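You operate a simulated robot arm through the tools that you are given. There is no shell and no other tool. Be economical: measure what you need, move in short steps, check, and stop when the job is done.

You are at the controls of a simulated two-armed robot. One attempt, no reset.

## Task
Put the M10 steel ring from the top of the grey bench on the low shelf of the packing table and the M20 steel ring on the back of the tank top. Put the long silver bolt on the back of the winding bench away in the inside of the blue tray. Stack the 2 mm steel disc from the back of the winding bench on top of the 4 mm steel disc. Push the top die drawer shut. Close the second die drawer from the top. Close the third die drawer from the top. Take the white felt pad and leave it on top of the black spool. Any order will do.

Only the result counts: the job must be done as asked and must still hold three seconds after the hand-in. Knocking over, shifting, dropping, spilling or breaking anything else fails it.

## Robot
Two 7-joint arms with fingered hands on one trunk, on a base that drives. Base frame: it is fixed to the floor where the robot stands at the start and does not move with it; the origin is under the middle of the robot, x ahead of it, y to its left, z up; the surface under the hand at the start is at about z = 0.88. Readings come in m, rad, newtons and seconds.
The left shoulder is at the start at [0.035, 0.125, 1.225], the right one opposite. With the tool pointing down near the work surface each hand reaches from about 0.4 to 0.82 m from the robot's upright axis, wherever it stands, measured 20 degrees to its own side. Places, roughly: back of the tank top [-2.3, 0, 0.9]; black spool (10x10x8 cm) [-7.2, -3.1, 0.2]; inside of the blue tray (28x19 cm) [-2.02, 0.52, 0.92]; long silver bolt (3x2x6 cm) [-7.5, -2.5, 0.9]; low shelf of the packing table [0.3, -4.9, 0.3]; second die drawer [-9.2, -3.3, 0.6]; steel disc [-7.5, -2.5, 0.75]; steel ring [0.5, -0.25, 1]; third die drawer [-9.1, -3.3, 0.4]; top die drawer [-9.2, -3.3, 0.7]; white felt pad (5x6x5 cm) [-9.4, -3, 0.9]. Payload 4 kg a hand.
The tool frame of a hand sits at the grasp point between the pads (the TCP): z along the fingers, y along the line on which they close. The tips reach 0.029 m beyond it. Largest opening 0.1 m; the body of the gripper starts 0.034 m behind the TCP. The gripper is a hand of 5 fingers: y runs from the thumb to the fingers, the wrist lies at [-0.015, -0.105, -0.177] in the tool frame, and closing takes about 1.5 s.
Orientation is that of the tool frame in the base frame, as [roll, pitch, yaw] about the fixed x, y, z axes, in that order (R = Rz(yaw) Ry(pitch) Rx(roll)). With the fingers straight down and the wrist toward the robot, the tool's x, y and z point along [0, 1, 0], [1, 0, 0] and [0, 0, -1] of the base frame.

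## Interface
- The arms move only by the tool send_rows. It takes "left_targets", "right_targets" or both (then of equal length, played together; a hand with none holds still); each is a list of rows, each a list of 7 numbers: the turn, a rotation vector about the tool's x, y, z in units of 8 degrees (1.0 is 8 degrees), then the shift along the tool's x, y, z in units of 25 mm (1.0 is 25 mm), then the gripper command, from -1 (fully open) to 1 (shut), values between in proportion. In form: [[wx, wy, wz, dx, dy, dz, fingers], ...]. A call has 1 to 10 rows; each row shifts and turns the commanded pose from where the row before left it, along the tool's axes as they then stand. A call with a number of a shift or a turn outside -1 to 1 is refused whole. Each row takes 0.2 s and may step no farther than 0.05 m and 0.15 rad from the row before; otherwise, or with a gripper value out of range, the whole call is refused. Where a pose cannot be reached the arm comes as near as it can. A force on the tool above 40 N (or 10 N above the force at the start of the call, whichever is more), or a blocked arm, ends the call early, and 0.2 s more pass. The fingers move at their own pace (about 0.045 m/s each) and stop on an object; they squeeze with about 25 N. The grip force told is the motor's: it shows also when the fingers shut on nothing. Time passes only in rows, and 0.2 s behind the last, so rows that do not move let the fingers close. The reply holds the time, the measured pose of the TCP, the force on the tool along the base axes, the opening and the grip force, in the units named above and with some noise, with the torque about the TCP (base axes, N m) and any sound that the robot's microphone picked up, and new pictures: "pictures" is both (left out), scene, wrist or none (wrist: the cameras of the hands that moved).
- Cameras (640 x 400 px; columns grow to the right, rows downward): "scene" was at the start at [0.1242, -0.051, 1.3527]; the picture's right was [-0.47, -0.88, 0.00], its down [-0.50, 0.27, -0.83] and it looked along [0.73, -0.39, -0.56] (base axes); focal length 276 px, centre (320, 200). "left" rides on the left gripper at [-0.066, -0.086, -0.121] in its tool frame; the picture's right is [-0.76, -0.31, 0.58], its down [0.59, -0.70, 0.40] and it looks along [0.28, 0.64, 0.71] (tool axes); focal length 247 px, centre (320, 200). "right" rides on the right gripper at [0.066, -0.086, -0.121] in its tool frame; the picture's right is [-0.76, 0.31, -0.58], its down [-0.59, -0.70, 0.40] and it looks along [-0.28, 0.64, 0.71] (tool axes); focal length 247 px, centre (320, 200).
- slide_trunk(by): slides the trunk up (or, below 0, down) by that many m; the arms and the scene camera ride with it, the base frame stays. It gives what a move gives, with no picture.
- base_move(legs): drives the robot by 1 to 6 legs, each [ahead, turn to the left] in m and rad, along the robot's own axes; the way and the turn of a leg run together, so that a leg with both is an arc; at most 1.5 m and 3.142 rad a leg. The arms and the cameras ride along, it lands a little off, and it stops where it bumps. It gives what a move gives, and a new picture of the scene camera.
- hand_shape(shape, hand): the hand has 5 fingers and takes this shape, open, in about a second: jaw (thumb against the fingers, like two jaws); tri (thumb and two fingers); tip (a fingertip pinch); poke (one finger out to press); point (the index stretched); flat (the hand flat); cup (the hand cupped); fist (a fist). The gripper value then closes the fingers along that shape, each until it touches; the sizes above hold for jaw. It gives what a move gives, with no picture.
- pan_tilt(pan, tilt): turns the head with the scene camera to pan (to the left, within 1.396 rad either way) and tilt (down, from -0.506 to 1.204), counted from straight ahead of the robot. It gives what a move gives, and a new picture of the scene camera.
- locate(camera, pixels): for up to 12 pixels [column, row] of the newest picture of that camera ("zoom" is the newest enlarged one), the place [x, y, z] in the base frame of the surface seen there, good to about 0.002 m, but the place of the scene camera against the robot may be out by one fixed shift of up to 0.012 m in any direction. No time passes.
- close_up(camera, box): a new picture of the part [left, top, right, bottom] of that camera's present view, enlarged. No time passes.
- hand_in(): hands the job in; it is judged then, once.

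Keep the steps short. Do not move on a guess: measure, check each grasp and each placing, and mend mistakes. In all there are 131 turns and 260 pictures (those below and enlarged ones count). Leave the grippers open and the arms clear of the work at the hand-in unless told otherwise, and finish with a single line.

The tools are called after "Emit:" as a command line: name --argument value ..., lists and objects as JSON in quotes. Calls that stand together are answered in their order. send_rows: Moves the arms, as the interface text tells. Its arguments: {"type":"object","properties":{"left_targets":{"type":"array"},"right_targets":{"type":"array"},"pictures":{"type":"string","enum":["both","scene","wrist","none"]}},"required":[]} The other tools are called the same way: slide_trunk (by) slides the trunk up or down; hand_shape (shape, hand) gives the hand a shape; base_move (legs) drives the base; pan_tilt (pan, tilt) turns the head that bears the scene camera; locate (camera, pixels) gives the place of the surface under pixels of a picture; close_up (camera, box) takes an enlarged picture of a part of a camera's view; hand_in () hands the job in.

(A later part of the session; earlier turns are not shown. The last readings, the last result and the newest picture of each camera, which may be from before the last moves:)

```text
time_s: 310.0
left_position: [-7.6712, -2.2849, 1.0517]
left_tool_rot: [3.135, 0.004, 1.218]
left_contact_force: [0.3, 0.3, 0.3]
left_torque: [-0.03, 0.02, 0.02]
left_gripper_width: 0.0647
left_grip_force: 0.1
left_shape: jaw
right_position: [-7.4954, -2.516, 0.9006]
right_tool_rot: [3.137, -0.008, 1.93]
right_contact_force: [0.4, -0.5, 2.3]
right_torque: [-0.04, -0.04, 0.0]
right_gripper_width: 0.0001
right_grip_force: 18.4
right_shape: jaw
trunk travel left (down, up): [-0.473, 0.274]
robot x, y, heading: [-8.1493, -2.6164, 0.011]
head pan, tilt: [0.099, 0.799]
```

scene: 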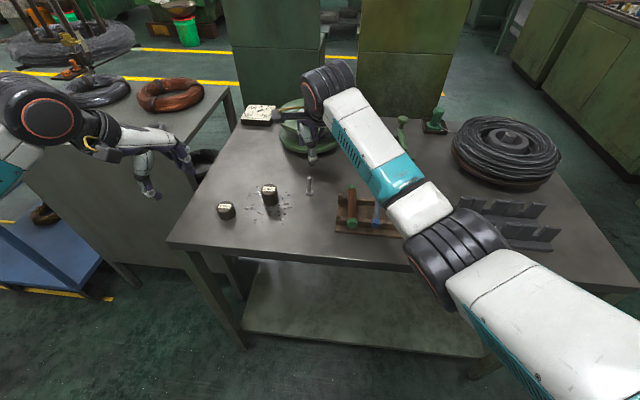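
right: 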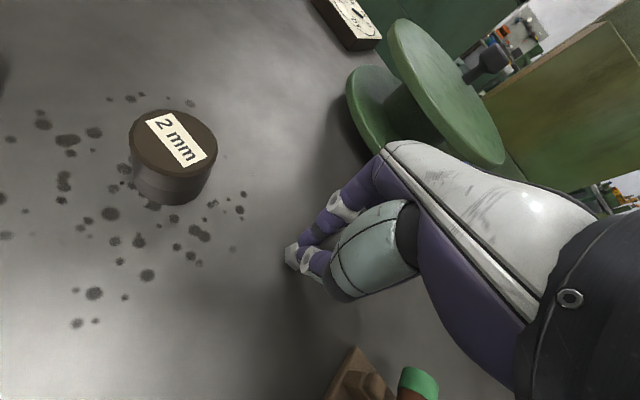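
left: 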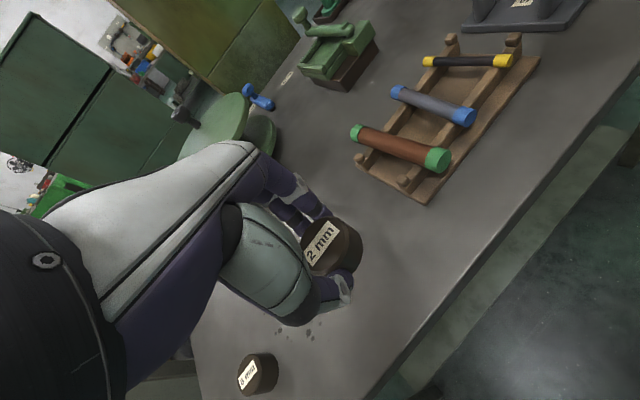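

Emit:
close_up --camera "right" --box '[240, 180, 400, 310]'

Emit:
close_up --camera "scene" --box '[260, 110, 360, 220]'

```text
3.08 times, centred on (320, 245) of right
```

zoom: 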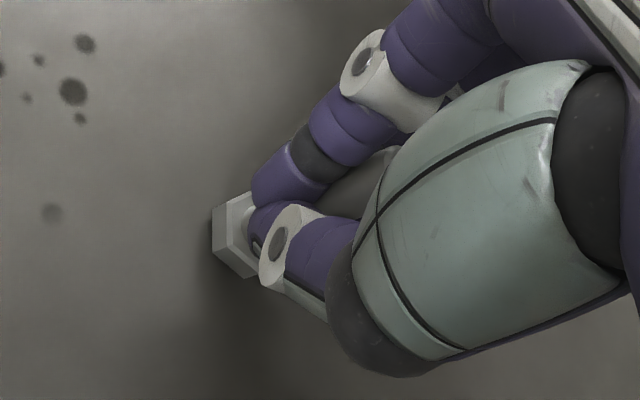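

```text
3.64 times, centred on (310, 165) of scene
```

zoom: 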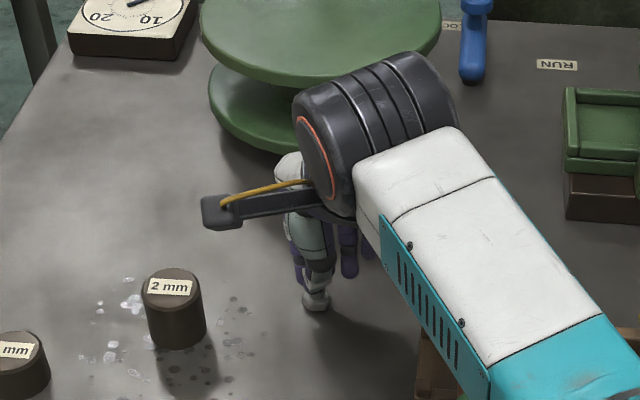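

The shaft seems to be between thumb and fingers. I lift 6 cm and check whether it comes along.

Emit:
send_rows --right_targets '[[0, 0, 0, 0, 0, -0.5, 1], [0, 0, 0, 0, 0, -0.8, 1], [0, 0, 0, 0, 0, -0.8, 1], [0, 0, 0, 0, 0, -0.8, 1], [0, 0, 0, 0, 0, 0, 1]]' --pictures "wrist"

Emit:
close_up --camera "right" --box '[240, 180, 400, 310]'

```text
time_s: 311.2
left_position: [-7.6712, -2.2856, 1.052]
left_tool_rot: [3.137, 0.002, 1.218]
left_contact_force: [-0.4, 0.9, -1.3]
left_torque: [0.01, 0.01, -0.02]
left_gripper_width: 0.0649
left_grip_force: 0.1
left_shape: jaw
right_position: [-7.4944, -2.5155, 0.9748]
right_tool_rot: [3.14, -0.008, 1.93]
right_contact_force: [0.4, 1.8, -1.0]
right_torque: [0.02, -0.02, 0.02]
right_gripper_width: 0.0
right_grip_force: 24.7
right_shape: jaw
trunk travel left (down, up): [-0.473, 0.274]
robot x, y, heading: [-8.1494, -2.616, 0.013]
head pan, tilt: [0.099, 0.799]
```

right: 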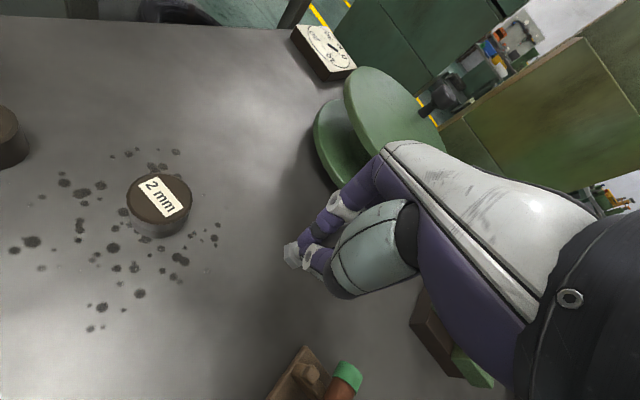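

```text
3.08 times, centred on (320, 245) of right
```

zoom: 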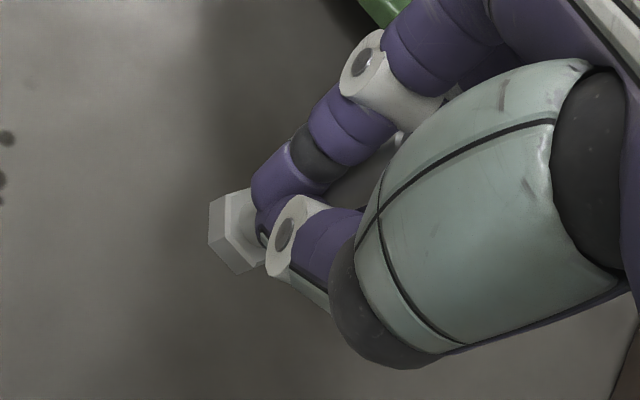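

The bolt is held (head 5 cm below the TCP). I bring the right hand up and back, then drive in front of the die drawers, facing them.

Emit:
send_rows --left_targets '[[0, 0, 0, 0, 0, 0, -0.3], [0, 0, 0, 0, -1, 0, -0.3], [0, 0, 0, 0, -1, 0, -0.3], [0, 0, 0, 0, -1, 0, -0.3], [0, 0, 0, 0, 0, 0, -0.3], [0, 0, 0, 0, 0, 0, -0.3], [0, 0, 0, 0, 0, 0, -0.3], [0, 0, 0, 0, 0, 0, -0.3], [0, 0, 0, 0, 0, 0, -0.3], [0, 0, 0, 0, 0, 0, -0.3]]' --right_targets '[[0, 0, 0, 0, 0, -1, 1], [0, 0, 0, 0, 0, -1, 1], [0, 0, 0, 0, -0.5, -1, 1], [0, 0, 0, -0.5, -1, -1, 1], [0, 0, 0, -0.5, -1, -1, 1], [0, 0, 0, -0.5, -1, 0, 1], [0, 0, 0, -0.5, -1, 0, 1], [0, 0, 0, -0.5, -1, 0, 1], [0, 0, 0, -0.5, -1, 0, 1], [0, 0, 0, -0.5, -1, 0, 1]]' --pictures "none"

Emit:
base_move --legs '[[0, -1.575], [0.55, 0], [0, -1.57]]'

Emit:
pan_tilt --pan 0.0 --tilt 0.65

```text
time_s: 313.4
left_position: [-7.7438, -2.2615, 1.0527]
left_tool_rot: [3.138, 0.003, 1.22]
left_contact_force: [0.6, -0.1, -0.1]
left_torque: [0.02, 0.01, 0.03]
left_gripper_width: 0.0649
left_grip_force: 0.1
left_shape: jaw
right_position: [-7.6404, -2.6657, 1.0983]
right_tool_rot: [3.142, -0.007, 1.929]
right_contact_force: [0.6, -0.5, -0.6]
right_torque: [0.03, 0.04, 0.0]
right_gripper_width: 0.0
right_grip_force: 25.1
right_shape: jaw
trunk travel left (down, up): [-0.473, 0.274]
robot x, y, heading: [-8.1499, -2.6141, 0.011]
head pan, tilt: [0.099, 0.799]
```

```text
time_s: 322.9
left_position: [-8.2553, -3.7, 1.0482]
left_tool_rot: [-3.128, -0.001, -1.283]
left_contact_force: [0.0, 0.6, 0.4]
left_torque: [-0.06, -0.06, 0.01]
left_gripper_width: 0.0648
left_grip_force: 0.0
left_shape: jaw
right_position: [-8.5822, -3.4374, 1.0979]
right_tool_rot: [3.138, -0.009, -0.576]
right_contact_force: [-0.7, 0.3, -1.0]
right_torque: [-0.03, -0.06, -0.03]
right_gripper_width: 0.0001
right_grip_force: 24.8
right_shape: jaw
trunk travel left (down, up): [-0.473, 0.274]
robot x, y, heading: [-8.1397, -3.1742, -2.415]
head pan, tilt: [0.099, 0.799]
stopped in leg 3: the robot was blocked; the commanded pose is now the measured one
```

scene: 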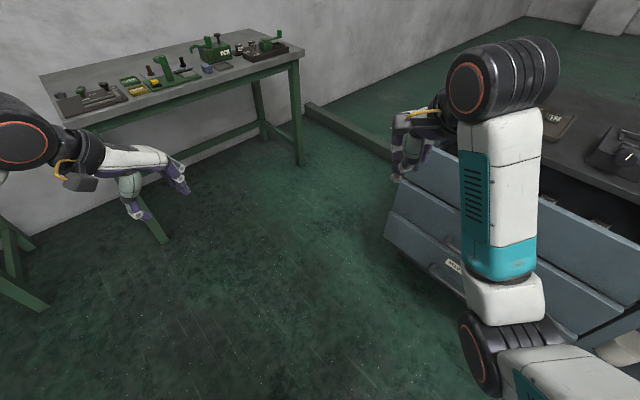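

```text
time_s: 323.6
left_position: [-8.2522, -3.7037, 1.0457]
left_tool_rot: [-3.131, 0.004, -1.284]
left_contact_force: [-0.3, 0.2, -0.6]
left_torque: [-0.04, 0.0, 0.0]
left_gripper_width: 0.0651
left_grip_force: 0.0
left_shape: jaw
right_position: [-8.5799, -3.4395, 1.0994]
right_tool_rot: [3.136, -0.011, -0.575]
right_contact_force: [-0.6, -0.2, -0.4]
right_torque: [-0.02, 0.0, 0.01]
right_gripper_width: 0.0001
right_grip_force: 24.9
right_shape: jaw
trunk travel left (down, up): [-0.473, 0.274]
robot x, y, heading: [-8.1371, -3.1752, -2.417]
head pan, tilt: [0.0, 0.649]
```

scene: 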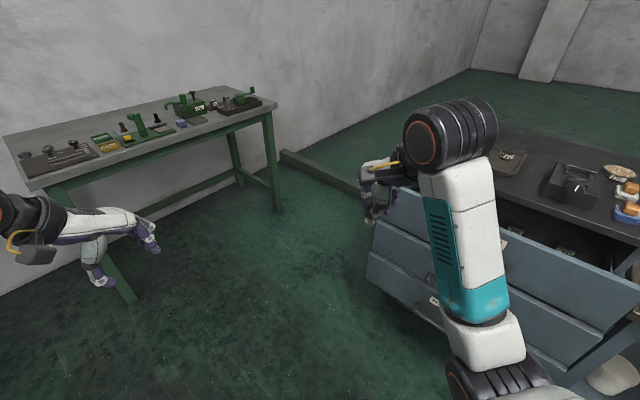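

Something blocks the left arm. I look to the left.

Emit:
pan_tilt --pan 1.3 --tilt 0.7

```text
time_s: 325.1
left_position: [-8.2525, -3.7036, 1.0468]
left_tool_rot: [-3.131, 0.003, -1.282]
left_contact_force: [0.3, -0.6, 0.7]
left_torque: [0.01, -0.04, 0.04]
left_gripper_width: 0.0649
left_grip_force: 0.2
left_shape: jaw
right_position: [-8.5797, -3.4391, 1.0983]
right_tool_rot: [3.138, -0.009, -0.574]
right_contact_force: [-0.5, -0.1, -0.7]
right_torque: [0.0, 0.0, 0.01]
right_gripper_width: 0.0
right_grip_force: 25.3
right_shape: jaw
trunk travel left (down, up): [-0.473, 0.274]
robot x, y, heading: [-8.1399, -3.1757, -2.42]
head pan, tilt: [1.3, 0.7]
```

scene: 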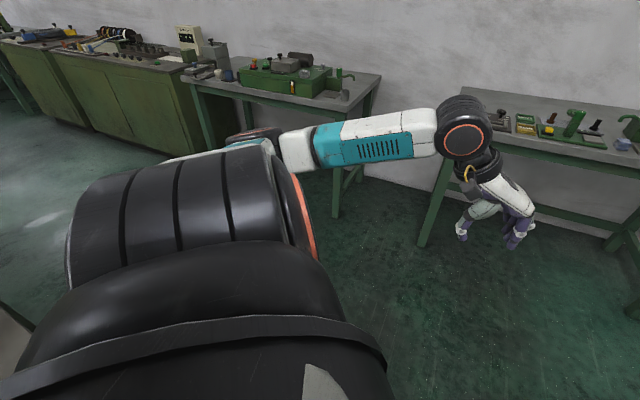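

Emit:
locate --camera "scene" --pixels '[[255, 138], [200, 160], [230, 150], [150, 180], [10, 330], [335, 205], [430, 240], [465, 140], [300, 150]]'

```text
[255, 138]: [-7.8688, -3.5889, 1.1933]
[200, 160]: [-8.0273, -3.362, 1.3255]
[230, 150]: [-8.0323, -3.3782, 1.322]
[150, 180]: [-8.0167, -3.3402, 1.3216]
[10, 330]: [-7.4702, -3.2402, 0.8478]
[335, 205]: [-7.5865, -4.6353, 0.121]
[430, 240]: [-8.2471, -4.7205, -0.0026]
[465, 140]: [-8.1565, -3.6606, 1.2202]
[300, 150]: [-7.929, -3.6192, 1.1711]
```

Nothing touches the left arm; the base corner is probably near the bench. I go forward 0.15 m, then finish the turn.

Emit:
base_move --legs '[[0.15, 0], [0, -0.72]]'

Emit:
pan_tilt --pan 0.1 --tilt 0.7

```text
time_s: 328.4
left_position: [-8.6837, -3.5999, 1.0454]
left_tool_rot: [-3.131, 0.004, -1.999]
left_contact_force: [-0.2, 0.1, 0.4]
left_torque: [-0.03, -0.02, -0.01]
left_gripper_width: 0.0651
left_grip_force: 0.1
left_shape: jaw
right_position: [-8.7576, -3.186, 1.0989]
right_tool_rot: [3.138, -0.01, -1.29]
right_contact_force: [-0.3, 0.9, -0.4]
right_torque: [-0.01, -0.01, -0.02]
right_gripper_width: 0.0
right_grip_force: 24.9
right_shape: jaw
trunk travel left (down, up): [-0.473, 0.274]
robot x, y, heading: [-8.2502, -3.2761, -3.127]
head pan, tilt: [1.3, 0.7]
```

scene: 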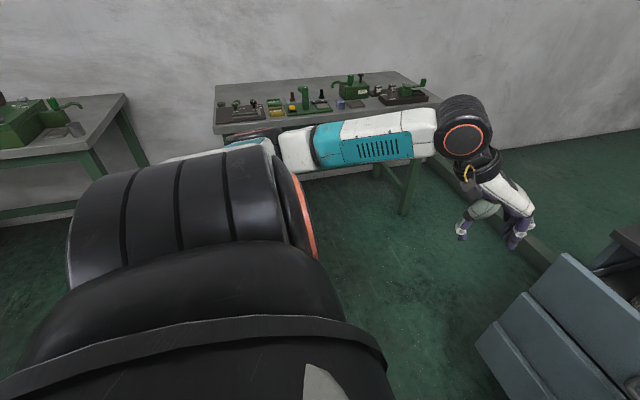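

```text
time_s: 329.9
left_position: [-8.6834, -3.6003, 1.0458]
left_tool_rot: [-3.132, 0.002, -2.0]
left_contact_force: [0.0, -0.4, 0.1]
left_torque: [-0.02, 0.0, 0.0]
left_gripper_width: 0.065
left_grip_force: 0.1
left_shape: jaw
right_position: [-8.7569, -3.1861, 1.0988]
right_tool_rot: [3.138, -0.008, -1.291]
right_contact_force: [-0.5, 0.4, -0.3]
right_torque: [0.0, -0.02, 0.01]
right_gripper_width: 0.0001
right_grip_force: 25.0
right_shape: jaw
trunk travel left (down, up): [-0.473, 0.274]
robot x, y, heading: [-8.255, -3.2761, -3.131]
head pan, tilt: [0.099, 0.7]
```

scene: 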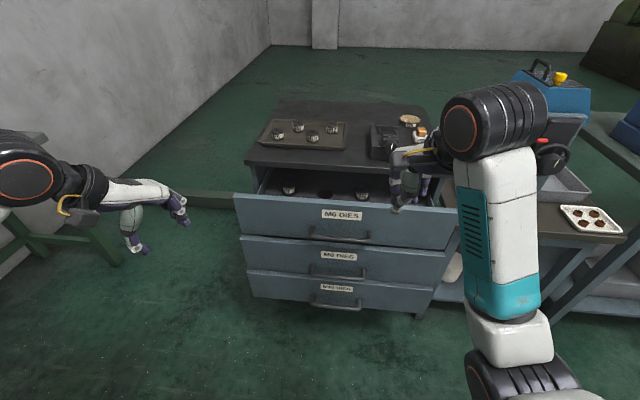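

Emit:
locate --camera "scene" --pixels '[[300, 218], [400, 225], [300, 252], [400, 270], [300, 285], [400, 300], [338, 240], [337, 273], [335, 307], [260, 165], [420, 168], [330, 190]]'

Emit:
close_up --camera "scene" --box '[220, 90, 480, 330]'

```text
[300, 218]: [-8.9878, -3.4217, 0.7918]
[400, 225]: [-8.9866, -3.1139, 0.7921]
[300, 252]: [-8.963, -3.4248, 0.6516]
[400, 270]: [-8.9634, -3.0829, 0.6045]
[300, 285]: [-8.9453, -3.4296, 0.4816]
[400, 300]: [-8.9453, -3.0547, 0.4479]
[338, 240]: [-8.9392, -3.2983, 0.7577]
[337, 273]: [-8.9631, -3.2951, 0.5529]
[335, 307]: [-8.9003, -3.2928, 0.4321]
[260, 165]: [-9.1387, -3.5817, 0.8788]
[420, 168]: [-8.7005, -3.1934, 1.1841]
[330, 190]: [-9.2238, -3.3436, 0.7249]
```

```text
1.67 times, centred on (350, 210) of scene
```

zoom: 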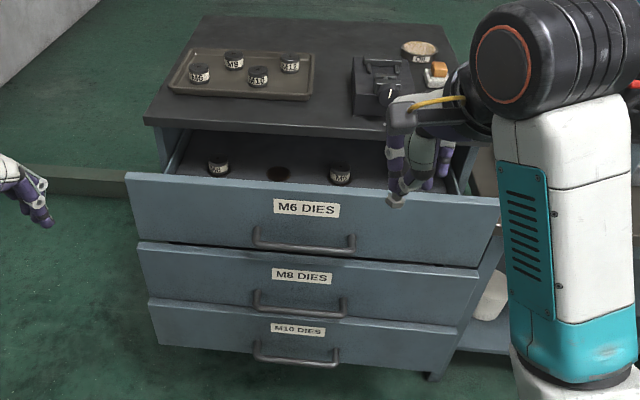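

Handles are at x about -8.94/-8.92/-8.90, y -3.295, z 0.757/0.60/0.43. I move the right hand (bolt) aside, straighten the left hand, close it, and go forward 12 cm.

Emit:
send_rows --left_targets '[[0, 0, -0.8, 0, 0, 0, 1], [0, 0, -0.8, 0, 0, 0, 1], [0, 0, -0.8, 0, 0, 0, 1], [0, 0, -0.75, 0, 0, 0, 1], [0, 0, 0, -1, 0, 0, 1], [0, 0, 0, -1, 0, 0, 1], [0, 0, 0, -1, 0, 0, 1], [0, 0, 0, -1, 0, 0, 1]]' --right_targets '[[0, 0, 0, -0.97, -0.75, 0, 1], [0, 0, 0, -0.97, -0.75, 0, 1], [0, 0, 0, -0.97, -0.75, 0, 1], [0, 0, 0, -0.97, -0.75, 0, 1], [0, 0, 0, -0.97, -0.75, 0, 1], [0, 0, 0, -0.97, -0.75, 0, 1], [0, 0, 0, -0.97, -0.75, 0, 1], [0, 0, 0, 0, 0, 0, 1]]' --pictures "none"

Emit:
base_move --legs '[[0.12, 0]]'

```text
time_s: 331.6
left_position: [-8.6867, -3.4986, 1.0452]
left_tool_rot: [-3.13, -0.001, -1.557]
left_contact_force: [0.7, -0.9, -0.3]
left_torque: [0.02, 0.02, -0.02]
left_gripper_width: 0.0001
left_grip_force: 24.8
left_shape: jaw
right_position: [-8.6784, -2.9856, 1.0964]
right_tool_rot: [3.138, -0.011, -1.29]
right_contact_force: [0.9, 0.8, 0.0]
right_torque: [0.0, -0.02, -0.02]
right_gripper_width: 0.0001
right_grip_force: 24.5
right_shape: jaw
trunk travel left (down, up): [-0.473, 0.274]
robot x, y, heading: [-8.2553, -3.2765, -3.132]
head pan, tilt: [0.099, 0.7]
```

```text
time_s: 332.9
left_position: [-8.8067, -3.5001, 1.0441]
left_tool_rot: [-3.128, -0.001, -1.558]
left_contact_force: [-0.4, -0.6, -0.9]
left_torque: [0.0, -0.01, 0.0]
left_gripper_width: 0.0002
left_grip_force: 24.6
left_shape: jaw
right_position: [-8.7986, -2.9875, 1.0954]
right_tool_rot: [3.14, -0.009, -1.291]
right_contact_force: [0.2, -0.1, -2.2]
right_torque: [-0.01, -0.02, 0.04]
right_gripper_width: 0.0002
right_grip_force: 24.9
right_shape: jaw
trunk travel left (down, up): [-0.473, 0.274]
robot x, y, heading: [-8.3745, -3.2743, -3.129]
head pan, tilt: [0.099, 0.7]
```

scene: 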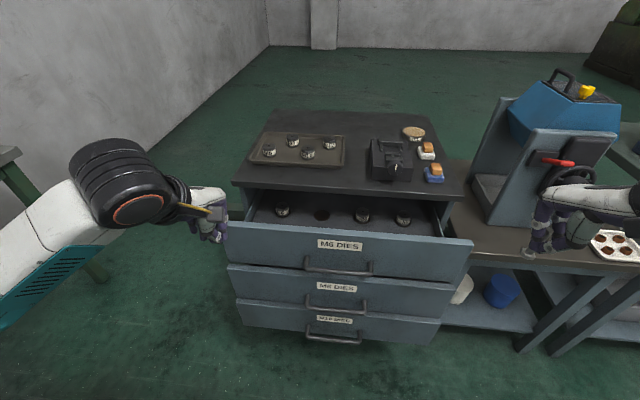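

I slide the left hand to the handles' middle and lower it in front of the top drawer.

Emit:
send_rows --left_targets '[[0, 0, 0, -1, -0.2, 0, 1], [0, 0, 0, -1, 0, 0, 1], [0, 0, 0, -1, 0, 0.5, 1], [0, 0, 0, -1, 0, 1, 1], [0, 0, 0, -1, 0, 1, 1], [0, 0, 0, -1, 0, 1, 1], [0, 0, 0, -1, 0, 1, 1], [0, 0, 0, -0.9, 0, 1, 1], [0, 0, 0, 0, 0, 1, 1], [0, 0, 0, 0, 0, 1, 1]]' --pictures "none"

Emit:
send_rows --left_targets '[[0, 0, 0, 0, 0, 1, 1], [0, 0, 0, 0, 0, 1, 1], [0, 0, 0, 0, 0, 1, 1], [0, 0, 0, 0, 0, 1, 1], [0, 0, 0, 0, 0, 0, 1]]' --pictures "scene"

```text
time_s: 335.1
left_position: [-8.801, -3.3023, 0.8577]
left_tool_rot: [-3.131, -0.001, -1.558]
left_contact_force: [-0.2, 0.1, -0.6]
left_torque: [0.01, -0.01, 0.05]
left_gripper_width: 0.0001
left_grip_force: 25.1
left_shape: jaw
right_position: [-8.7979, -2.9879, 1.0959]
right_tool_rot: [3.137, -0.009, -1.292]
right_contact_force: [-0.6, 0.1, 0.0]
right_torque: [-0.03, -0.03, 0.01]
right_gripper_width: 0.0
right_grip_force: 25.6
right_shape: jaw
trunk travel left (down, up): [-0.473, 0.274]
robot x, y, heading: [-8.3723, -3.2738, -3.135]
head pan, tilt: [0.099, 0.7]
```

```text
time_s: 336.3
left_position: [-8.7986, -3.3039, 0.7583]
left_tool_rot: [-3.131, -0.001, -1.559]
left_contact_force: [-0.5, -0.1, 0.9]
left_torque: [-0.02, 0.04, -0.01]
left_gripper_width: 0.0
left_grip_force: 24.9
left_shape: jaw
right_position: [-8.7974, -2.9871, 1.0968]
right_tool_rot: [3.138, -0.009, -1.292]
right_contact_force: [-0.2, -0.3, -1.4]
right_torque: [-0.01, 0.0, -0.02]
right_gripper_width: 0.0001
right_grip_force: 24.9
right_shape: jaw
trunk travel left (down, up): [-0.473, 0.274]
robot x, y, heading: [-8.3733, -3.2781, -3.134]
head pan, tilt: [0.099, 0.7]
```

scene: 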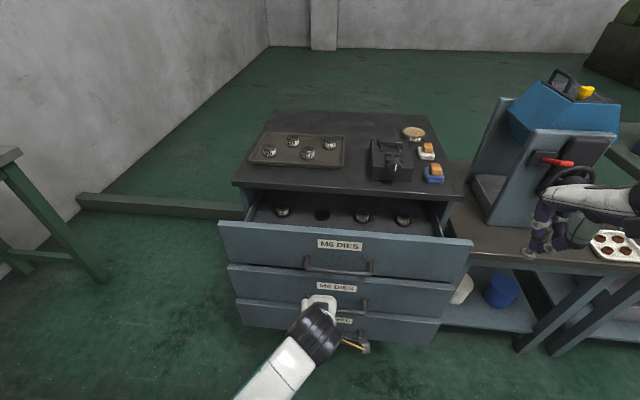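

I push forward (towards -x) along the tool's y.

Emit:
send_rows --left_targets '[[0, 0, 0, 0, 0.8, 0, 1], [0, 0, 0, 0, 0.8, 0, 1], [0, 0, 0, 0, 0.6, 0, 1], [0, 0, 0, 0, 0.6, 0, 1], [0, 0, 0, 0, 0.6, 0, 1], [0, 0, 0, 0, 0.6, 0, 1], [0, 0, 0, 0, 0.6, 0, 1], [0, 0, 0, 0, 0.6, 0, 1], [0, 0, 0, 0, 0.6, 0, 1], [0, 0, 0, 0, 0.6, 0, 1]]' --pictures "scene"

```text
time_s: 338.5
left_position: [-8.9602, -3.3049, 0.7563]
left_tool_rot: [-3.129, -0.002, -1.56]
left_contact_force: [-0.6, -0.7, 0.4]
left_torque: [-0.03, 0.01, -0.02]
left_gripper_width: 0.0
left_grip_force: 25.3
left_shape: jaw
right_position: [-8.7989, -2.9877, 1.0945]
right_tool_rot: [3.14, -0.009, -1.292]
right_contact_force: [-0.5, -0.6, -0.7]
right_torque: [-0.01, -0.03, 0.02]
right_gripper_width: 0.0
right_grip_force: 25.5
right_shape: jaw
trunk travel left (down, up): [-0.473, 0.274]
robot x, y, heading: [-8.372, -3.279, -3.132]
head pan, tilt: [0.099, 0.7]
```

scene: 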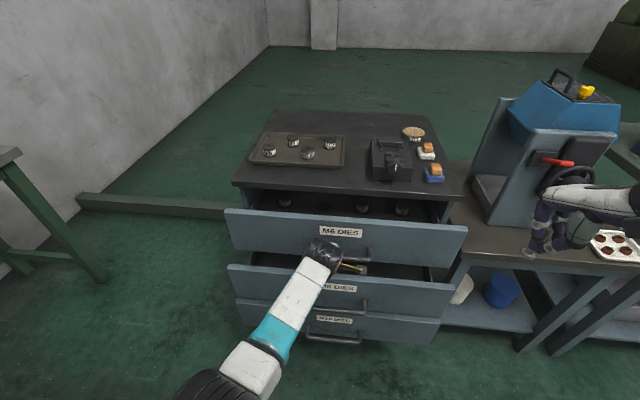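

The drawer slides easily. I continue.

Emit:
send_rows --left_targets '[[0, 0, 0, 0, 0.6, 0, 1], [0, 0, 0, 0, 0.6, 0, 1], [0, 0, 0, 0, 0.6, 0, 1], [0, 0, 0, 0, 0.6, 0, 1], [0, 0, 0, 0, 0.6, 0, 1], [0, 0, 0, 0, 0.5, 0, 1], [0, 0, 0, 0, 0.5, 0, 1], [0, 0, 0, 0, 0.5, 0, 1], [0, 0, 0, 0, 0.5, 0, 1], [0, 0, 0, 0, 0.5, 0, 1]]' --pictures "scene"

```text
time_s: 340.7
left_position: [-9.0566, -3.3119, 0.7635]
left_tool_rot: [-3.132, -0.001, -1.56]
left_contact_force: [0.3, 0.5, 0.2]
left_torque: [-0.01, 0.03, -0.02]
left_gripper_width: 0.0001
left_grip_force: 24.8
left_shape: jaw
left hand out of reach, approached as far as the arm can: row 7, 8, 9, 10
right_position: [-8.7966, -2.9877, 1.0956]
right_tool_rot: [3.14, -0.009, -1.292]
right_contact_force: [0.3, -0.6, -0.2]
right_torque: [-0.01, -0.01, 0.05]
right_gripper_width: 0.0
right_grip_force: 24.9
right_shape: jaw
trunk travel left (down, up): [-0.473, 0.274]
robot x, y, heading: [-8.3712, -3.275, -3.14]
head pan, tilt: [0.099, 0.7]
```

scene: 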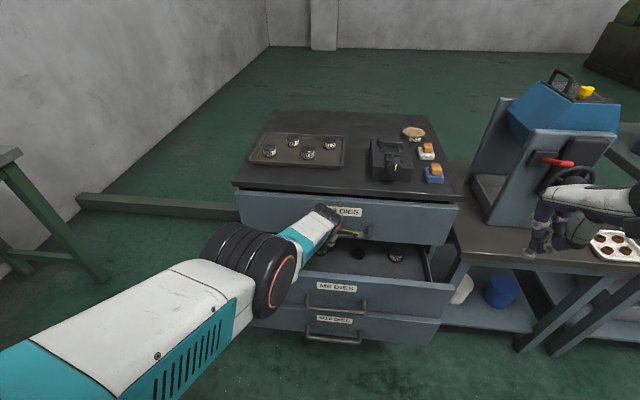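

Emit:
locate --camera "scene" --pixels '[[270, 205], [420, 225], [250, 187], [440, 195], [300, 288], [300, 318], [340, 300]]'

Emit:
close_up --camera "scene" --box '[220, 160, 480, 260]'

```text
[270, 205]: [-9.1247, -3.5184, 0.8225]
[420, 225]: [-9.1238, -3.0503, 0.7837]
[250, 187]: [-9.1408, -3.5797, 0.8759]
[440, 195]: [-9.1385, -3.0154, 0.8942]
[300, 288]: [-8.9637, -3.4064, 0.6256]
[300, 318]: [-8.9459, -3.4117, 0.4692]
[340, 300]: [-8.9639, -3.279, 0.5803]
```

```text
2.46 times, centred on (350, 210) of scene
```

zoom: 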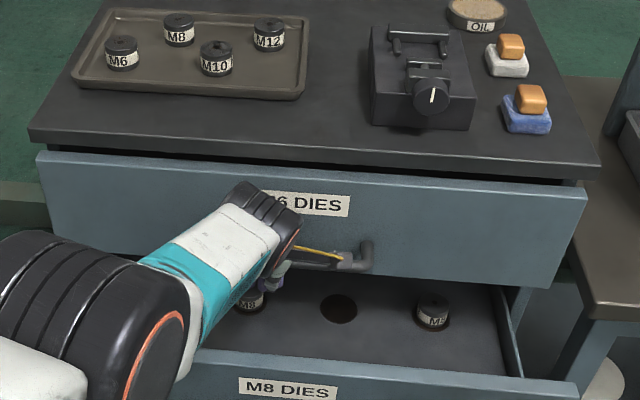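

Front at x -9.124; a few cm remain. I drive the base forward 6 cm to push it home.

Emit:
base_move --legs '[[0.06, 0]]'

Emit:
locate --camera "scene" --pixels '[[270, 205], [420, 225], [250, 180], [440, 190]]'

```text
time_s: 341.6
left_position: [-9.0937, -3.3129, 0.7639]
left_tool_rot: [-3.125, -0.006, -1.555]
left_contact_force: [18.2, -3.4, 17.9]
left_torque: [-0.12, 0.2, 0.01]
left_gripper_width: 0.0
left_grip_force: 25.0
left_shape: jaw
right_position: [-8.8338, -2.9889, 1.0961]
right_tool_rot: [3.136, -0.009, -1.291]
right_contact_force: [0.4, -0.4, -0.5]
right_torque: [0.0, 0.01, -0.02]
right_gripper_width: 0.0
right_grip_force: 25.1
right_shape: jaw
trunk travel left (down, up): [-0.473, 0.274]
robot x, y, heading: [-8.412, -3.2785, -3.133]
head pan, tilt: [0.099, 0.7]
stopped in leg 1: the force on the tool passed its limit at 109 N (the readings are from after the stop); the commanded pose is now the measured one
```

scene: 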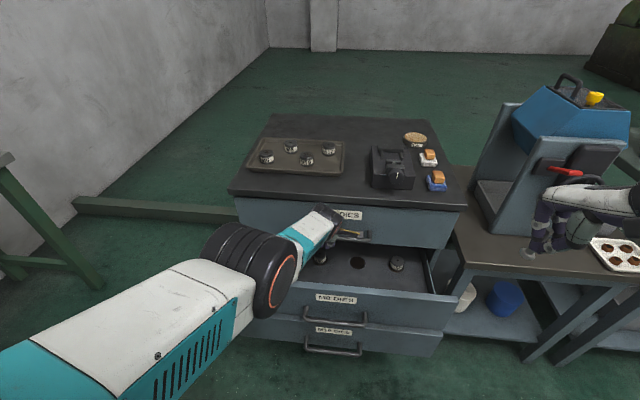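

```text
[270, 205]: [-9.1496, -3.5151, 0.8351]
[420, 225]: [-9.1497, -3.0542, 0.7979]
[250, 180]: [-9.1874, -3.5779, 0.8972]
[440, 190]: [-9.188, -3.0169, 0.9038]
```

The top drawer is shut (front at -9.150). I pull the left hand straight back and lower the trunk 15.5 cm to the second drawer.

Emit:
send_rows --left_targets '[[0, 0, 0, 0, -1, 0, 1], [0, 0, 0, 0, -1, 0, 1], [0, 0, 0, 0, -1, 0, 1], [0, 0, 0, 0, -1, 0, 1], [0, 0, 0, 0, -1, 0, 1], [0, 0, 0, 0, -1, 0, 1], [0, 0, 0, 0, -1, 0, 1], [0, 0, 0, 0, -1, 0, 1], [0, 0, 0, 0, -1, 0, 1], [0, 0, 0, 0, -0.6, 0, 1]]' --pictures "none"

Emit:
slide_trunk --by -0.155

Emit:
pan_tilt --pan 0.1 --tilt 0.7

```text
time_s: 343.8
left_position: [-8.9931, -3.2612, 0.6573]
left_tool_rot: [-3.117, -0.004, -1.556]
left_contact_force: [0.9, 0.0, 0.7]
left_torque: [0.02, 0.03, -0.01]
left_gripper_width: 0.0
left_grip_force: 25.0
left_shape: jaw
left hand out of reach, approached as far as the arm can: row 1, 2, 3, 4, 5, 6, 7, 8, 9, 10
right_position: [-8.8366, -2.9883, 1.0958]
right_tool_rot: [3.141, -0.01, -1.293]
right_contact_force: [1.3, 0.3, -0.3]
right_torque: [-0.02, -0.01, 0.01]
right_gripper_width: 0.0002
right_grip_force: 24.9
right_shape: jaw
trunk travel left (down, up): [-0.473, 0.274]
robot x, y, heading: [-8.4137, -3.2797, -3.129]
head pan, tilt: [0.099, 0.7]
```

```text
time_s: 344.7
left_position: [-8.9978, -3.2581, 0.5936]
left_tool_rot: [-3.114, -0.003, -1.56]
left_contact_force: [0.3, -0.4, -0.3]
left_torque: [-0.04, 0.0, 0.01]
left_gripper_width: 0.0002
left_grip_force: 25.0
left_shape: jaw
right_position: [-8.8378, -2.9872, 1.0333]
right_tool_rot: [-3.139, -0.01, -1.292]
right_contact_force: [0.1, 0.3, 0.3]
right_torque: [0.0, 0.01, 0.02]
right_gripper_width: 0.0
right_grip_force: 24.9
right_shape: jaw
trunk travel left (down, up): [-0.414, 0.333]
robot x, y, heading: [-8.4118, -3.2769, -3.133]
head pan, tilt: [0.099, 0.7]
stopped: the force on the tool passed its limit at 51 N (the readings are from after the stop); the commanded pose is now the measured one
```

```text
time_s: 345.3
left_position: [-8.9964, -3.2583, 0.594]
left_tool_rot: [-3.115, -0.004, -1.561]
left_contact_force: [-0.6, 0.2, 0.3]
left_torque: [0.0, -0.02, 0.02]
left_gripper_width: 0.0
left_grip_force: 25.0
left_shape: jaw
right_position: [-8.8375, -2.9879, 1.0353]
right_tool_rot: [-3.139, -0.01, -1.29]
right_contact_force: [0.2, 0.2, -0.6]
right_torque: [0.0, 0.01, 0.01]
right_gripper_width: 0.0
right_grip_force: 25.2
right_shape: jaw
trunk travel left (down, up): [-0.414, 0.333]
robot x, y, heading: [-8.4142, -3.277, -3.137]
head pan, tilt: [0.099, 0.7]
```

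scene: 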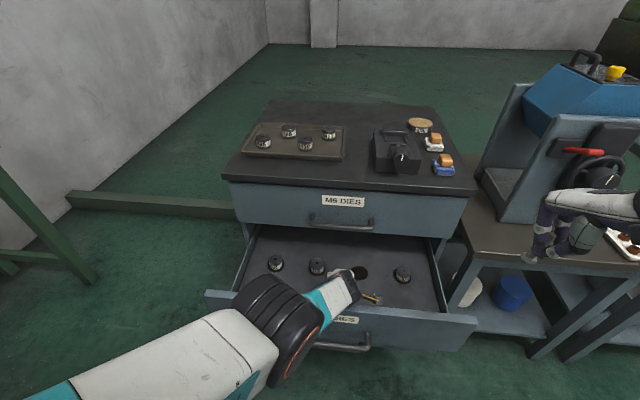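

The retract went wrong: the hand sank into drawer 2. I raise the trunk to lift it straight out, then back the base away.

Emit:
slide_trunk --by 0.22

Emit:
pan_tilt --pan 0.1 --tilt 0.75

```text
time_s: 347.6
left_position: [-9.01, -3.259, 0.8378]
left_tool_rot: [3.13, -0.002, -1.56]
left_contact_force: [0.8, 0.3, -0.3]
left_torque: [0.0, -0.02, -0.01]
left_gripper_width: 0.0
left_grip_force: 25.0
left_shape: jaw
right_position: [-8.8388, -2.9879, 1.2549]
right_tool_rot: [-3.14, -0.011, -1.292]
right_contact_force: [0.7, -0.3, 0.0]
right_torque: [0.03, -0.02, -0.02]
right_gripper_width: 0.0
right_grip_force: 24.6
right_shape: jaw
trunk travel left (down, up): [-0.634, 0.113]
robot x, y, heading: [-8.4087, -3.2742, -3.135]
head pan, tilt: [0.099, 0.7]
```

```text
time_s: 348.3
left_position: [-9.0092, -3.2596, 0.8372]
left_tool_rot: [3.129, -0.005, -1.559]
left_contact_force: [0.2, 1.2, -0.2]
left_torque: [0.02, -0.01, 0.02]
left_gripper_width: 0.0
left_grip_force: 24.8
left_shape: jaw
right_position: [-8.8371, -2.9878, 1.255]
right_tool_rot: [-3.14, -0.011, -1.292]
right_contact_force: [-0.2, 0.3, -0.7]
right_torque: [0.03, -0.01, -0.01]
right_gripper_width: 0.0
right_grip_force: 24.6
right_shape: jaw
trunk travel left (down, up): [-0.634, 0.113]
robot x, y, heading: [-8.4142, -3.2783, -3.127]
head pan, tilt: [0.099, 0.75]
```

scene: 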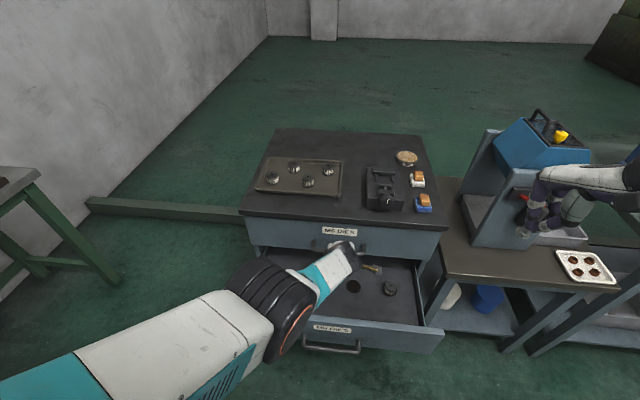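

The hand is clear above the drawers. I back the base 0.25 m and look.

Emit:
base_move --legs '[[-0.25, 0]]'

Emit:
close_up --camera "scene" --box '[200, 100, 480, 340]'

```text
time_s: 350.1
left_position: [-8.7562, -3.2564, 0.8382]
left_tool_rot: [3.127, -0.003, -1.561]
left_contact_force: [0.7, -0.5, 0.7]
left_torque: [0.01, 0.01, 0.02]
left_gripper_width: 0.0
left_grip_force: 25.0
left_shape: jaw
right_position: [-8.585, -2.9849, 1.2558]
right_tool_rot: [3.14, -0.009, -1.297]
right_contact_force: [0.5, 0.2, -0.4]
right_torque: [0.0, 0.04, -0.02]
right_gripper_width: 0.0
right_grip_force: 24.8
right_shape: jaw
trunk travel left (down, up): [-0.634, 0.113]
robot x, y, heading: [-8.16, -3.2744, -3.135]
head pan, tilt: [0.099, 0.75]
```

scene: 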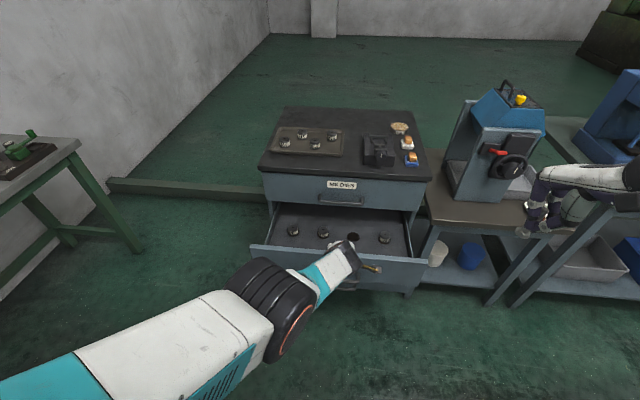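

```text
1.67 times, centred on (340, 220) of scene
```

zoom: 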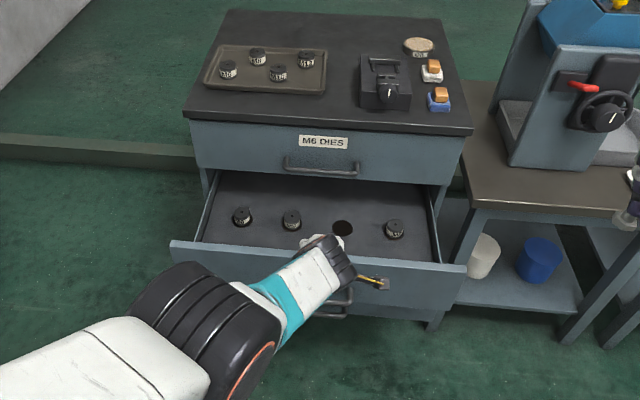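

Dies are in place. For drawers 2 and 3 I keep the arm still and push with the base. I measure the fronts and lower the trunk 23.5 cm.

Emit:
locate --camera "scene" --pixels '[[265, 255], [400, 265], [390, 285], [300, 190], [350, 285], [350, 197]]'

Emit:
slide_trunk --by -0.235

Emit:
pan_tilt --pan 0.1 --tilt 0.65

```text
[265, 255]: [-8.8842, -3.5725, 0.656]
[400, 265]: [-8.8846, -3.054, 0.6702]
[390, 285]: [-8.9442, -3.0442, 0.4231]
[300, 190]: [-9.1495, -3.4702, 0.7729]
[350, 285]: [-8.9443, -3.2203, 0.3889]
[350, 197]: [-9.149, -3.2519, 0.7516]
```

```text
time_s: 352.6
left_position: [-8.7583, -3.257, 0.602]
left_tool_rot: [3.127, -0.003, -1.562]
left_contact_force: [0.1, 0.5, 0.5]
left_torque: [-0.04, 0.01, 0.01]
left_gripper_width: 0.0
left_grip_force: 25.4
left_shape: jaw
right_position: [-8.5853, -2.9857, 1.0202]
right_tool_rot: [-3.138, -0.011, -1.295]
right_contact_force: [0.0, -0.4, -1.2]
right_torque: [0.01, -0.01, 0.0]
right_gripper_width: 0.0
right_grip_force: 25.0
right_shape: jaw
trunk travel left (down, up): [-0.399, 0.348]
robot x, y, heading: [-8.1594, -3.2763, -3.139]
head pan, tilt: [0.099, 0.75]
```

```text
time_s: 353.2
left_position: [-8.7578, -3.2558, 0.6027]
left_tool_rot: [3.128, -0.003, -1.562]
left_contact_force: [0.4, -0.3, -0.1]
left_torque: [0.02, -0.01, 0.04]
left_gripper_width: 0.0
left_grip_force: 25.1
left_shape: jaw
right_position: [-8.5858, -2.9856, 1.0205]
right_tool_rot: [-3.139, -0.01, -1.295]
right_contact_force: [-0.9, 0.9, 0.4]
right_torque: [-0.01, -0.01, -0.01]
right_gripper_width: 0.0003
right_grip_force: 25.4
right_shape: jaw
trunk travel left (down, up): [-0.399, 0.348]
robot x, y, heading: [-8.1606, -3.2746, -3.139]
head pan, tilt: [0.099, 0.649]
```

scene: 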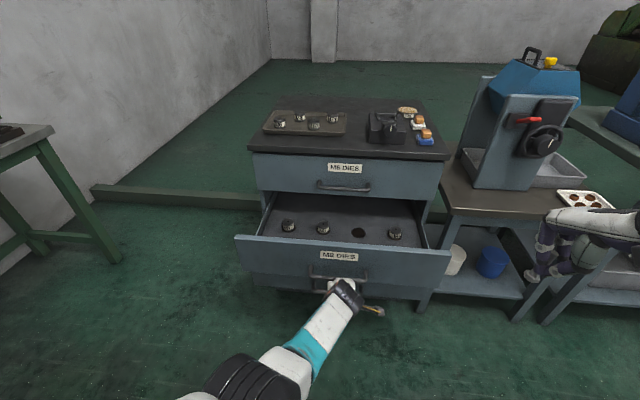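

The hand is in front of the second drawer (front at -8.884). I drive forward 0.31 m.

Emit:
base_move --legs '[[0.31, 0]]'

Emit:
base_move --legs '[[0.05, 0]]'

Emit:
locate --camera "scene" --pixels '[[270, 200], [270, 250], [420, 200], [400, 255], [270, 290], [390, 300]]'

```text
time_s: 354.4
left_position: [-8.8421, -3.255, 0.6007]
left_tool_rot: [3.137, -0.004, -1.563]
left_contact_force: [-0.3, -0.1, -0.3]
left_torque: [-0.01, 0.0, 0.01]
left_gripper_width: 0.0002
left_grip_force: 25.3
left_shape: jaw
right_position: [-8.6721, -2.9843, 1.0205]
right_tool_rot: [-3.141, -0.01, -1.297]
right_contact_force: [-0.6, 0.4, -0.4]
right_torque: [0.0, 0.0, -0.01]
right_gripper_width: 0.0002
right_grip_force: 25.0
right_shape: jaw
trunk travel left (down, up): [-0.399, 0.348]
robot x, y, heading: [-8.2511, -3.2746, -3.131]
head pan, tilt: [0.099, 0.649]
stopped in leg 1: the force on the tool passed its limit at 54 N (the readings are from after the stop); the commanded pose is now the measured one
```

scene: 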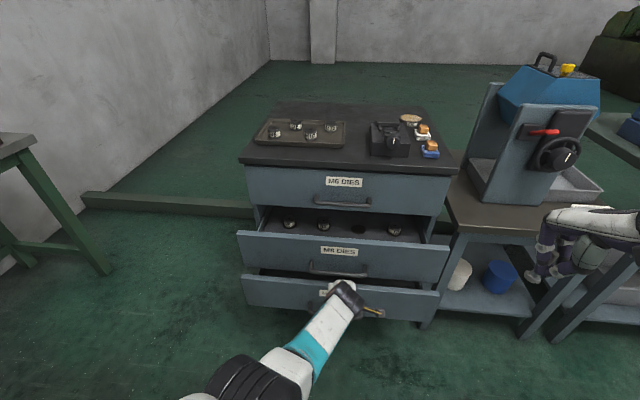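

```text
time_s: 355.3
left_position: [-8.8932, -3.2551, 0.5986]
left_tool_rot: [3.139, -0.006, -1.564]
left_contact_force: [-0.1, -0.8, -0.2]
left_torque: [0.01, -0.01, -0.03]
left_gripper_width: 0.0001
left_grip_force: 25.1
left_shape: jaw
right_position: [-8.7245, -2.9844, 1.0203]
right_tool_rot: [-3.14, -0.011, -1.295]
right_contact_force: [0.3, 0.2, 0.7]
right_torque: [0.01, -0.02, 0.02]
right_gripper_width: 0.0001
right_grip_force: 24.7
right_shape: jaw
trunk travel left (down, up): [-0.399, 0.348]
robot x, y, heading: [-8.3001, -3.2728, -3.139]
head pan, tilt: [0.099, 0.649]
```

scene: 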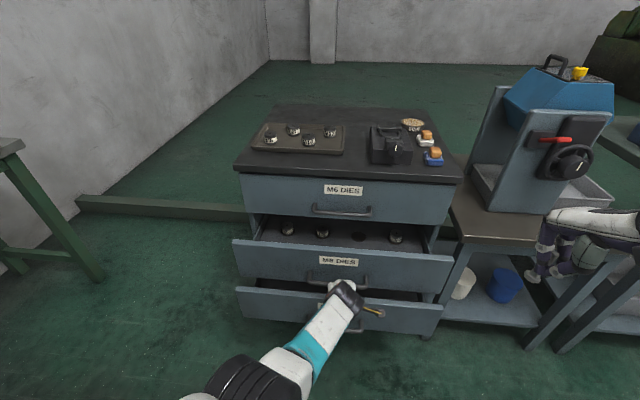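

```text
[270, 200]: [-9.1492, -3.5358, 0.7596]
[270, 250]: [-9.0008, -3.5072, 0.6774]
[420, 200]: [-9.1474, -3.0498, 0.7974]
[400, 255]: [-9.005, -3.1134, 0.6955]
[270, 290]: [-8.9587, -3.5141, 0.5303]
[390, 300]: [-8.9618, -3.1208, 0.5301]
```

It slides; small legs keep the force low. Three more 5 cm legs.

Emit:
base_move --legs '[[0.05, 0], [0.05, 0], [0.04, 0], [0.02, 0]]'

Emit:
close_up --camera "scene" --box '[200, 100, 480, 340]'

Emit:
locate --camera "scene" --pixels '[[270, 215], [270, 265], [420, 215], [400, 275], [260, 300], [420, 320]]'

```text
time_s: 356.7
left_position: [-8.9634, -3.2543, 0.5973]
left_tool_rot: [-3.137, -0.005, -1.565]
left_contact_force: [-0.1, 0.1, -0.3]
left_torque: [-0.03, -0.03, 0.01]
left_gripper_width: 0.0001
left_grip_force: 25.0
left_shape: jaw
right_position: [-8.7962, -2.9851, 1.0184]
right_tool_rot: [-3.138, -0.012, -1.298]
right_contact_force: [-0.5, 0.1, -0.6]
right_torque: [0.0, -0.02, 0.03]
right_gripper_width: 0.0
right_grip_force: 25.1
right_shape: jaw
trunk travel left (down, up): [-0.399, 0.348]
robot x, y, heading: [-8.3733, -3.2775, -3.134]
head pan, tilt: [0.099, 0.649]
stopped in leg 2: the force on the tool passed its limit at 52 N (the readings are from after the stop); the commanded pose is now the measured one
```

scene: 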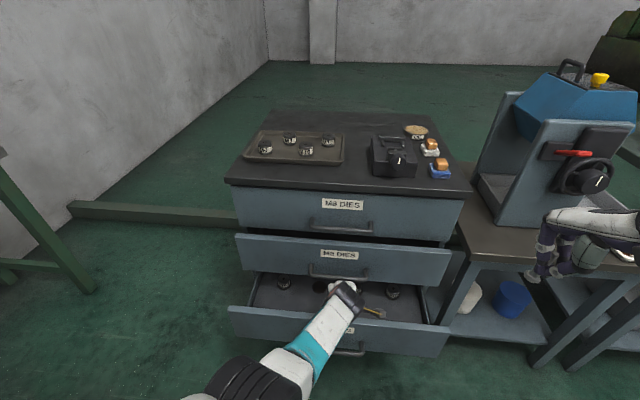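

```text
1.67 times, centred on (340, 220) of scene
```

zoom: 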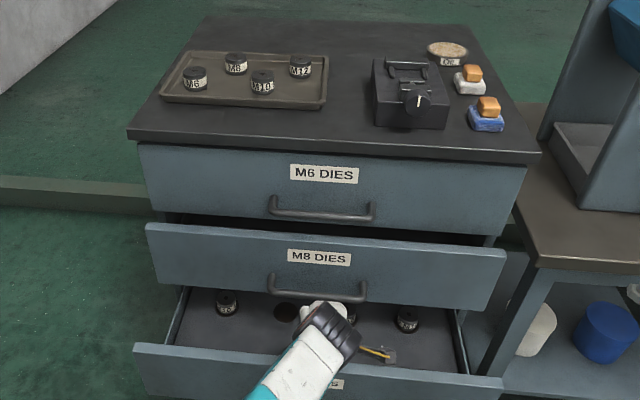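

```text
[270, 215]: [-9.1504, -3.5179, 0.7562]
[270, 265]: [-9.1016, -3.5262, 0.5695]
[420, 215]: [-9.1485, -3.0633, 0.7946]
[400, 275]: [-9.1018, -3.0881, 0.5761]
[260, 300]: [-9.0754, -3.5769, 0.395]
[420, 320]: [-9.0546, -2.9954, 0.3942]
```

Drawer 2 front is at -9.10 (5 cm left; it coasted ahead of the hand). I continue with small legs.

Emit:
base_move --legs '[[0.04, 0], [0.04, 0], [0.03, 0], [0.03, 0]]'

Emit:
locate --camera "scene" --pixels '[[270, 220], [270, 275], [420, 225], [420, 285], [400, 275]]'

Emit:
close_up --camera "scene" --box '[200, 100, 480, 340]'

```text
time_s: 359.0
left_position: [-9.0931, -3.2542, 0.5996]
left_tool_rot: [-3.132, -0.009, -1.563]
left_contact_force: [15.7, -6.2, 17.8]
left_torque: [-0.1, 0.19, 0.18]
left_gripper_width: 0.0
left_grip_force: 24.9
left_shape: jaw
right_position: [-8.9263, -2.9854, 1.0211]
right_tool_rot: [-3.141, -0.012, -1.299]
right_contact_force: [-0.2, -1.5, -1.3]
right_torque: [-0.01, -0.02, 0.02]
right_gripper_width: 0.0
right_grip_force: 25.0
right_shape: jaw
trunk travel left (down, up): [-0.399, 0.348]
robot x, y, heading: [-8.5037, -3.279, -3.134]
head pan, tilt: [0.099, 0.649]
stopped in leg 4: the force on the tool passed its limit at 80 N (the readings are from after the stop); the commanded pose is now the measured one
```

scene: 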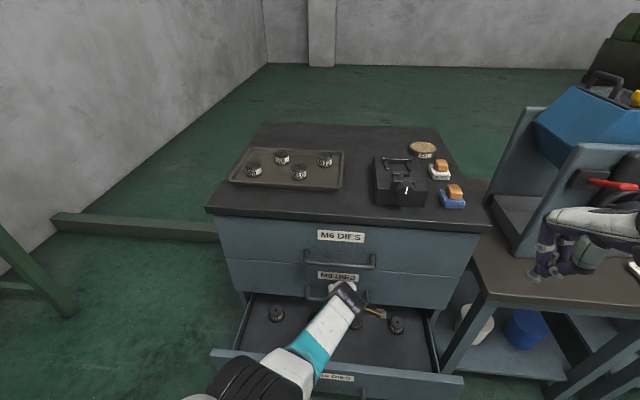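

```text
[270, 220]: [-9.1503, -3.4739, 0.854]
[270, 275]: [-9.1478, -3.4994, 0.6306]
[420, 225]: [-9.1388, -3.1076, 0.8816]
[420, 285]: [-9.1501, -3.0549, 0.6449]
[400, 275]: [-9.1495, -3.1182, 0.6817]
```

```text
1.67 times, centred on (340, 220) of scene
```

zoom: 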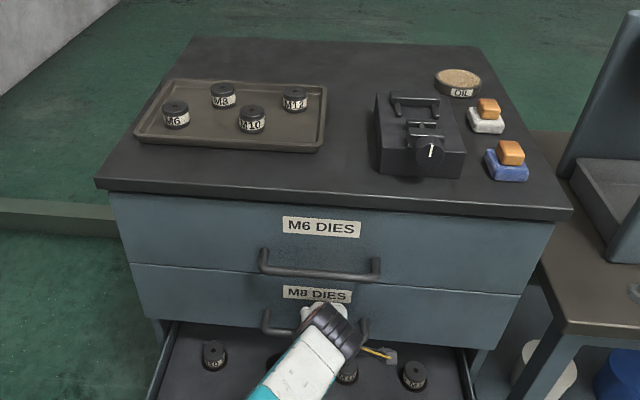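

Drawer 2 is shut. I back off 0.42 m with the arm still (tips above drawer 3), then lower to the third drawer.

Emit:
base_move --legs '[[-0.42, 0]]'

Emit:
locate --camera "scene" --pixels '[[270, 195], [270, 235], [270, 285], [390, 285], [400, 240]]'

Emit:
close_up --camera "scene" --box '[200, 100, 480, 340]'

```text
time_s: 361.3
left_position: [-8.7286, -3.2506, 0.5934]
left_tool_rot: [-3.127, -0.007, -1.563]
left_contact_force: [-0.1, -0.1, 0.1]
left_torque: [-0.02, 0.0, 0.02]
left_gripper_width: 0.0
left_grip_force: 24.3
left_shape: jaw
right_position: [-8.5659, -2.9849, 1.0185]
right_tool_rot: [-3.14, -0.014, -1.299]
right_contact_force: [-0.8, -0.1, -1.3]
right_torque: [0.0, -0.04, -0.01]
right_gripper_width: 0.0
right_grip_force: 25.1
right_shape: jaw
trunk travel left (down, up): [-0.399, 0.348]
robot x, y, heading: [-8.143, -3.276, -3.144]
head pan, tilt: [0.099, 0.649]
stopped in leg 1: the robot was blocked; the commanded pose is now the measured one
```

scene: 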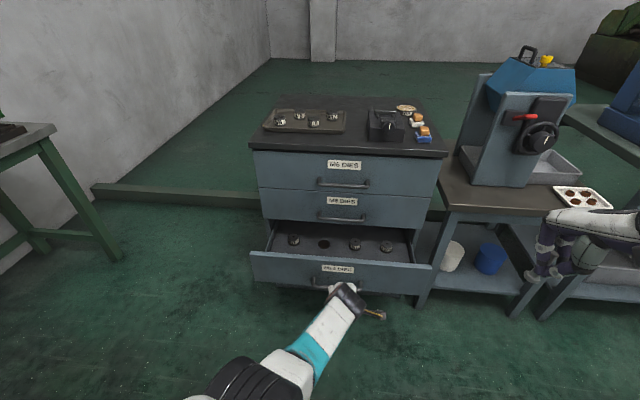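

```text
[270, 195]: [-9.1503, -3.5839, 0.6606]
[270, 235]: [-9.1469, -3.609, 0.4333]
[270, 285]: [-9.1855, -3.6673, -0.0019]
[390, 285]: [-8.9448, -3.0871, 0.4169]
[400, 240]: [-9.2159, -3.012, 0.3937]
```

```text
1.67 times, centred on (340, 220) of scene
```

zoom: 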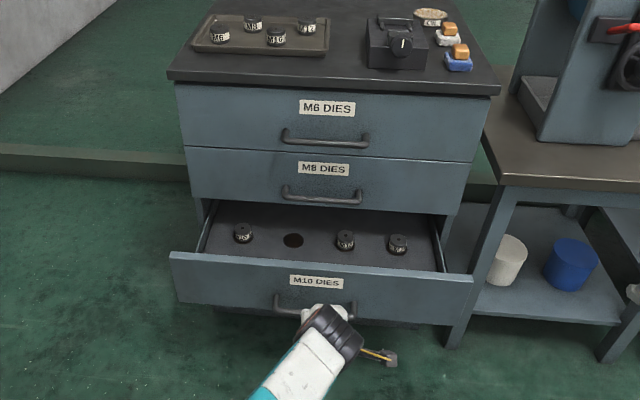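

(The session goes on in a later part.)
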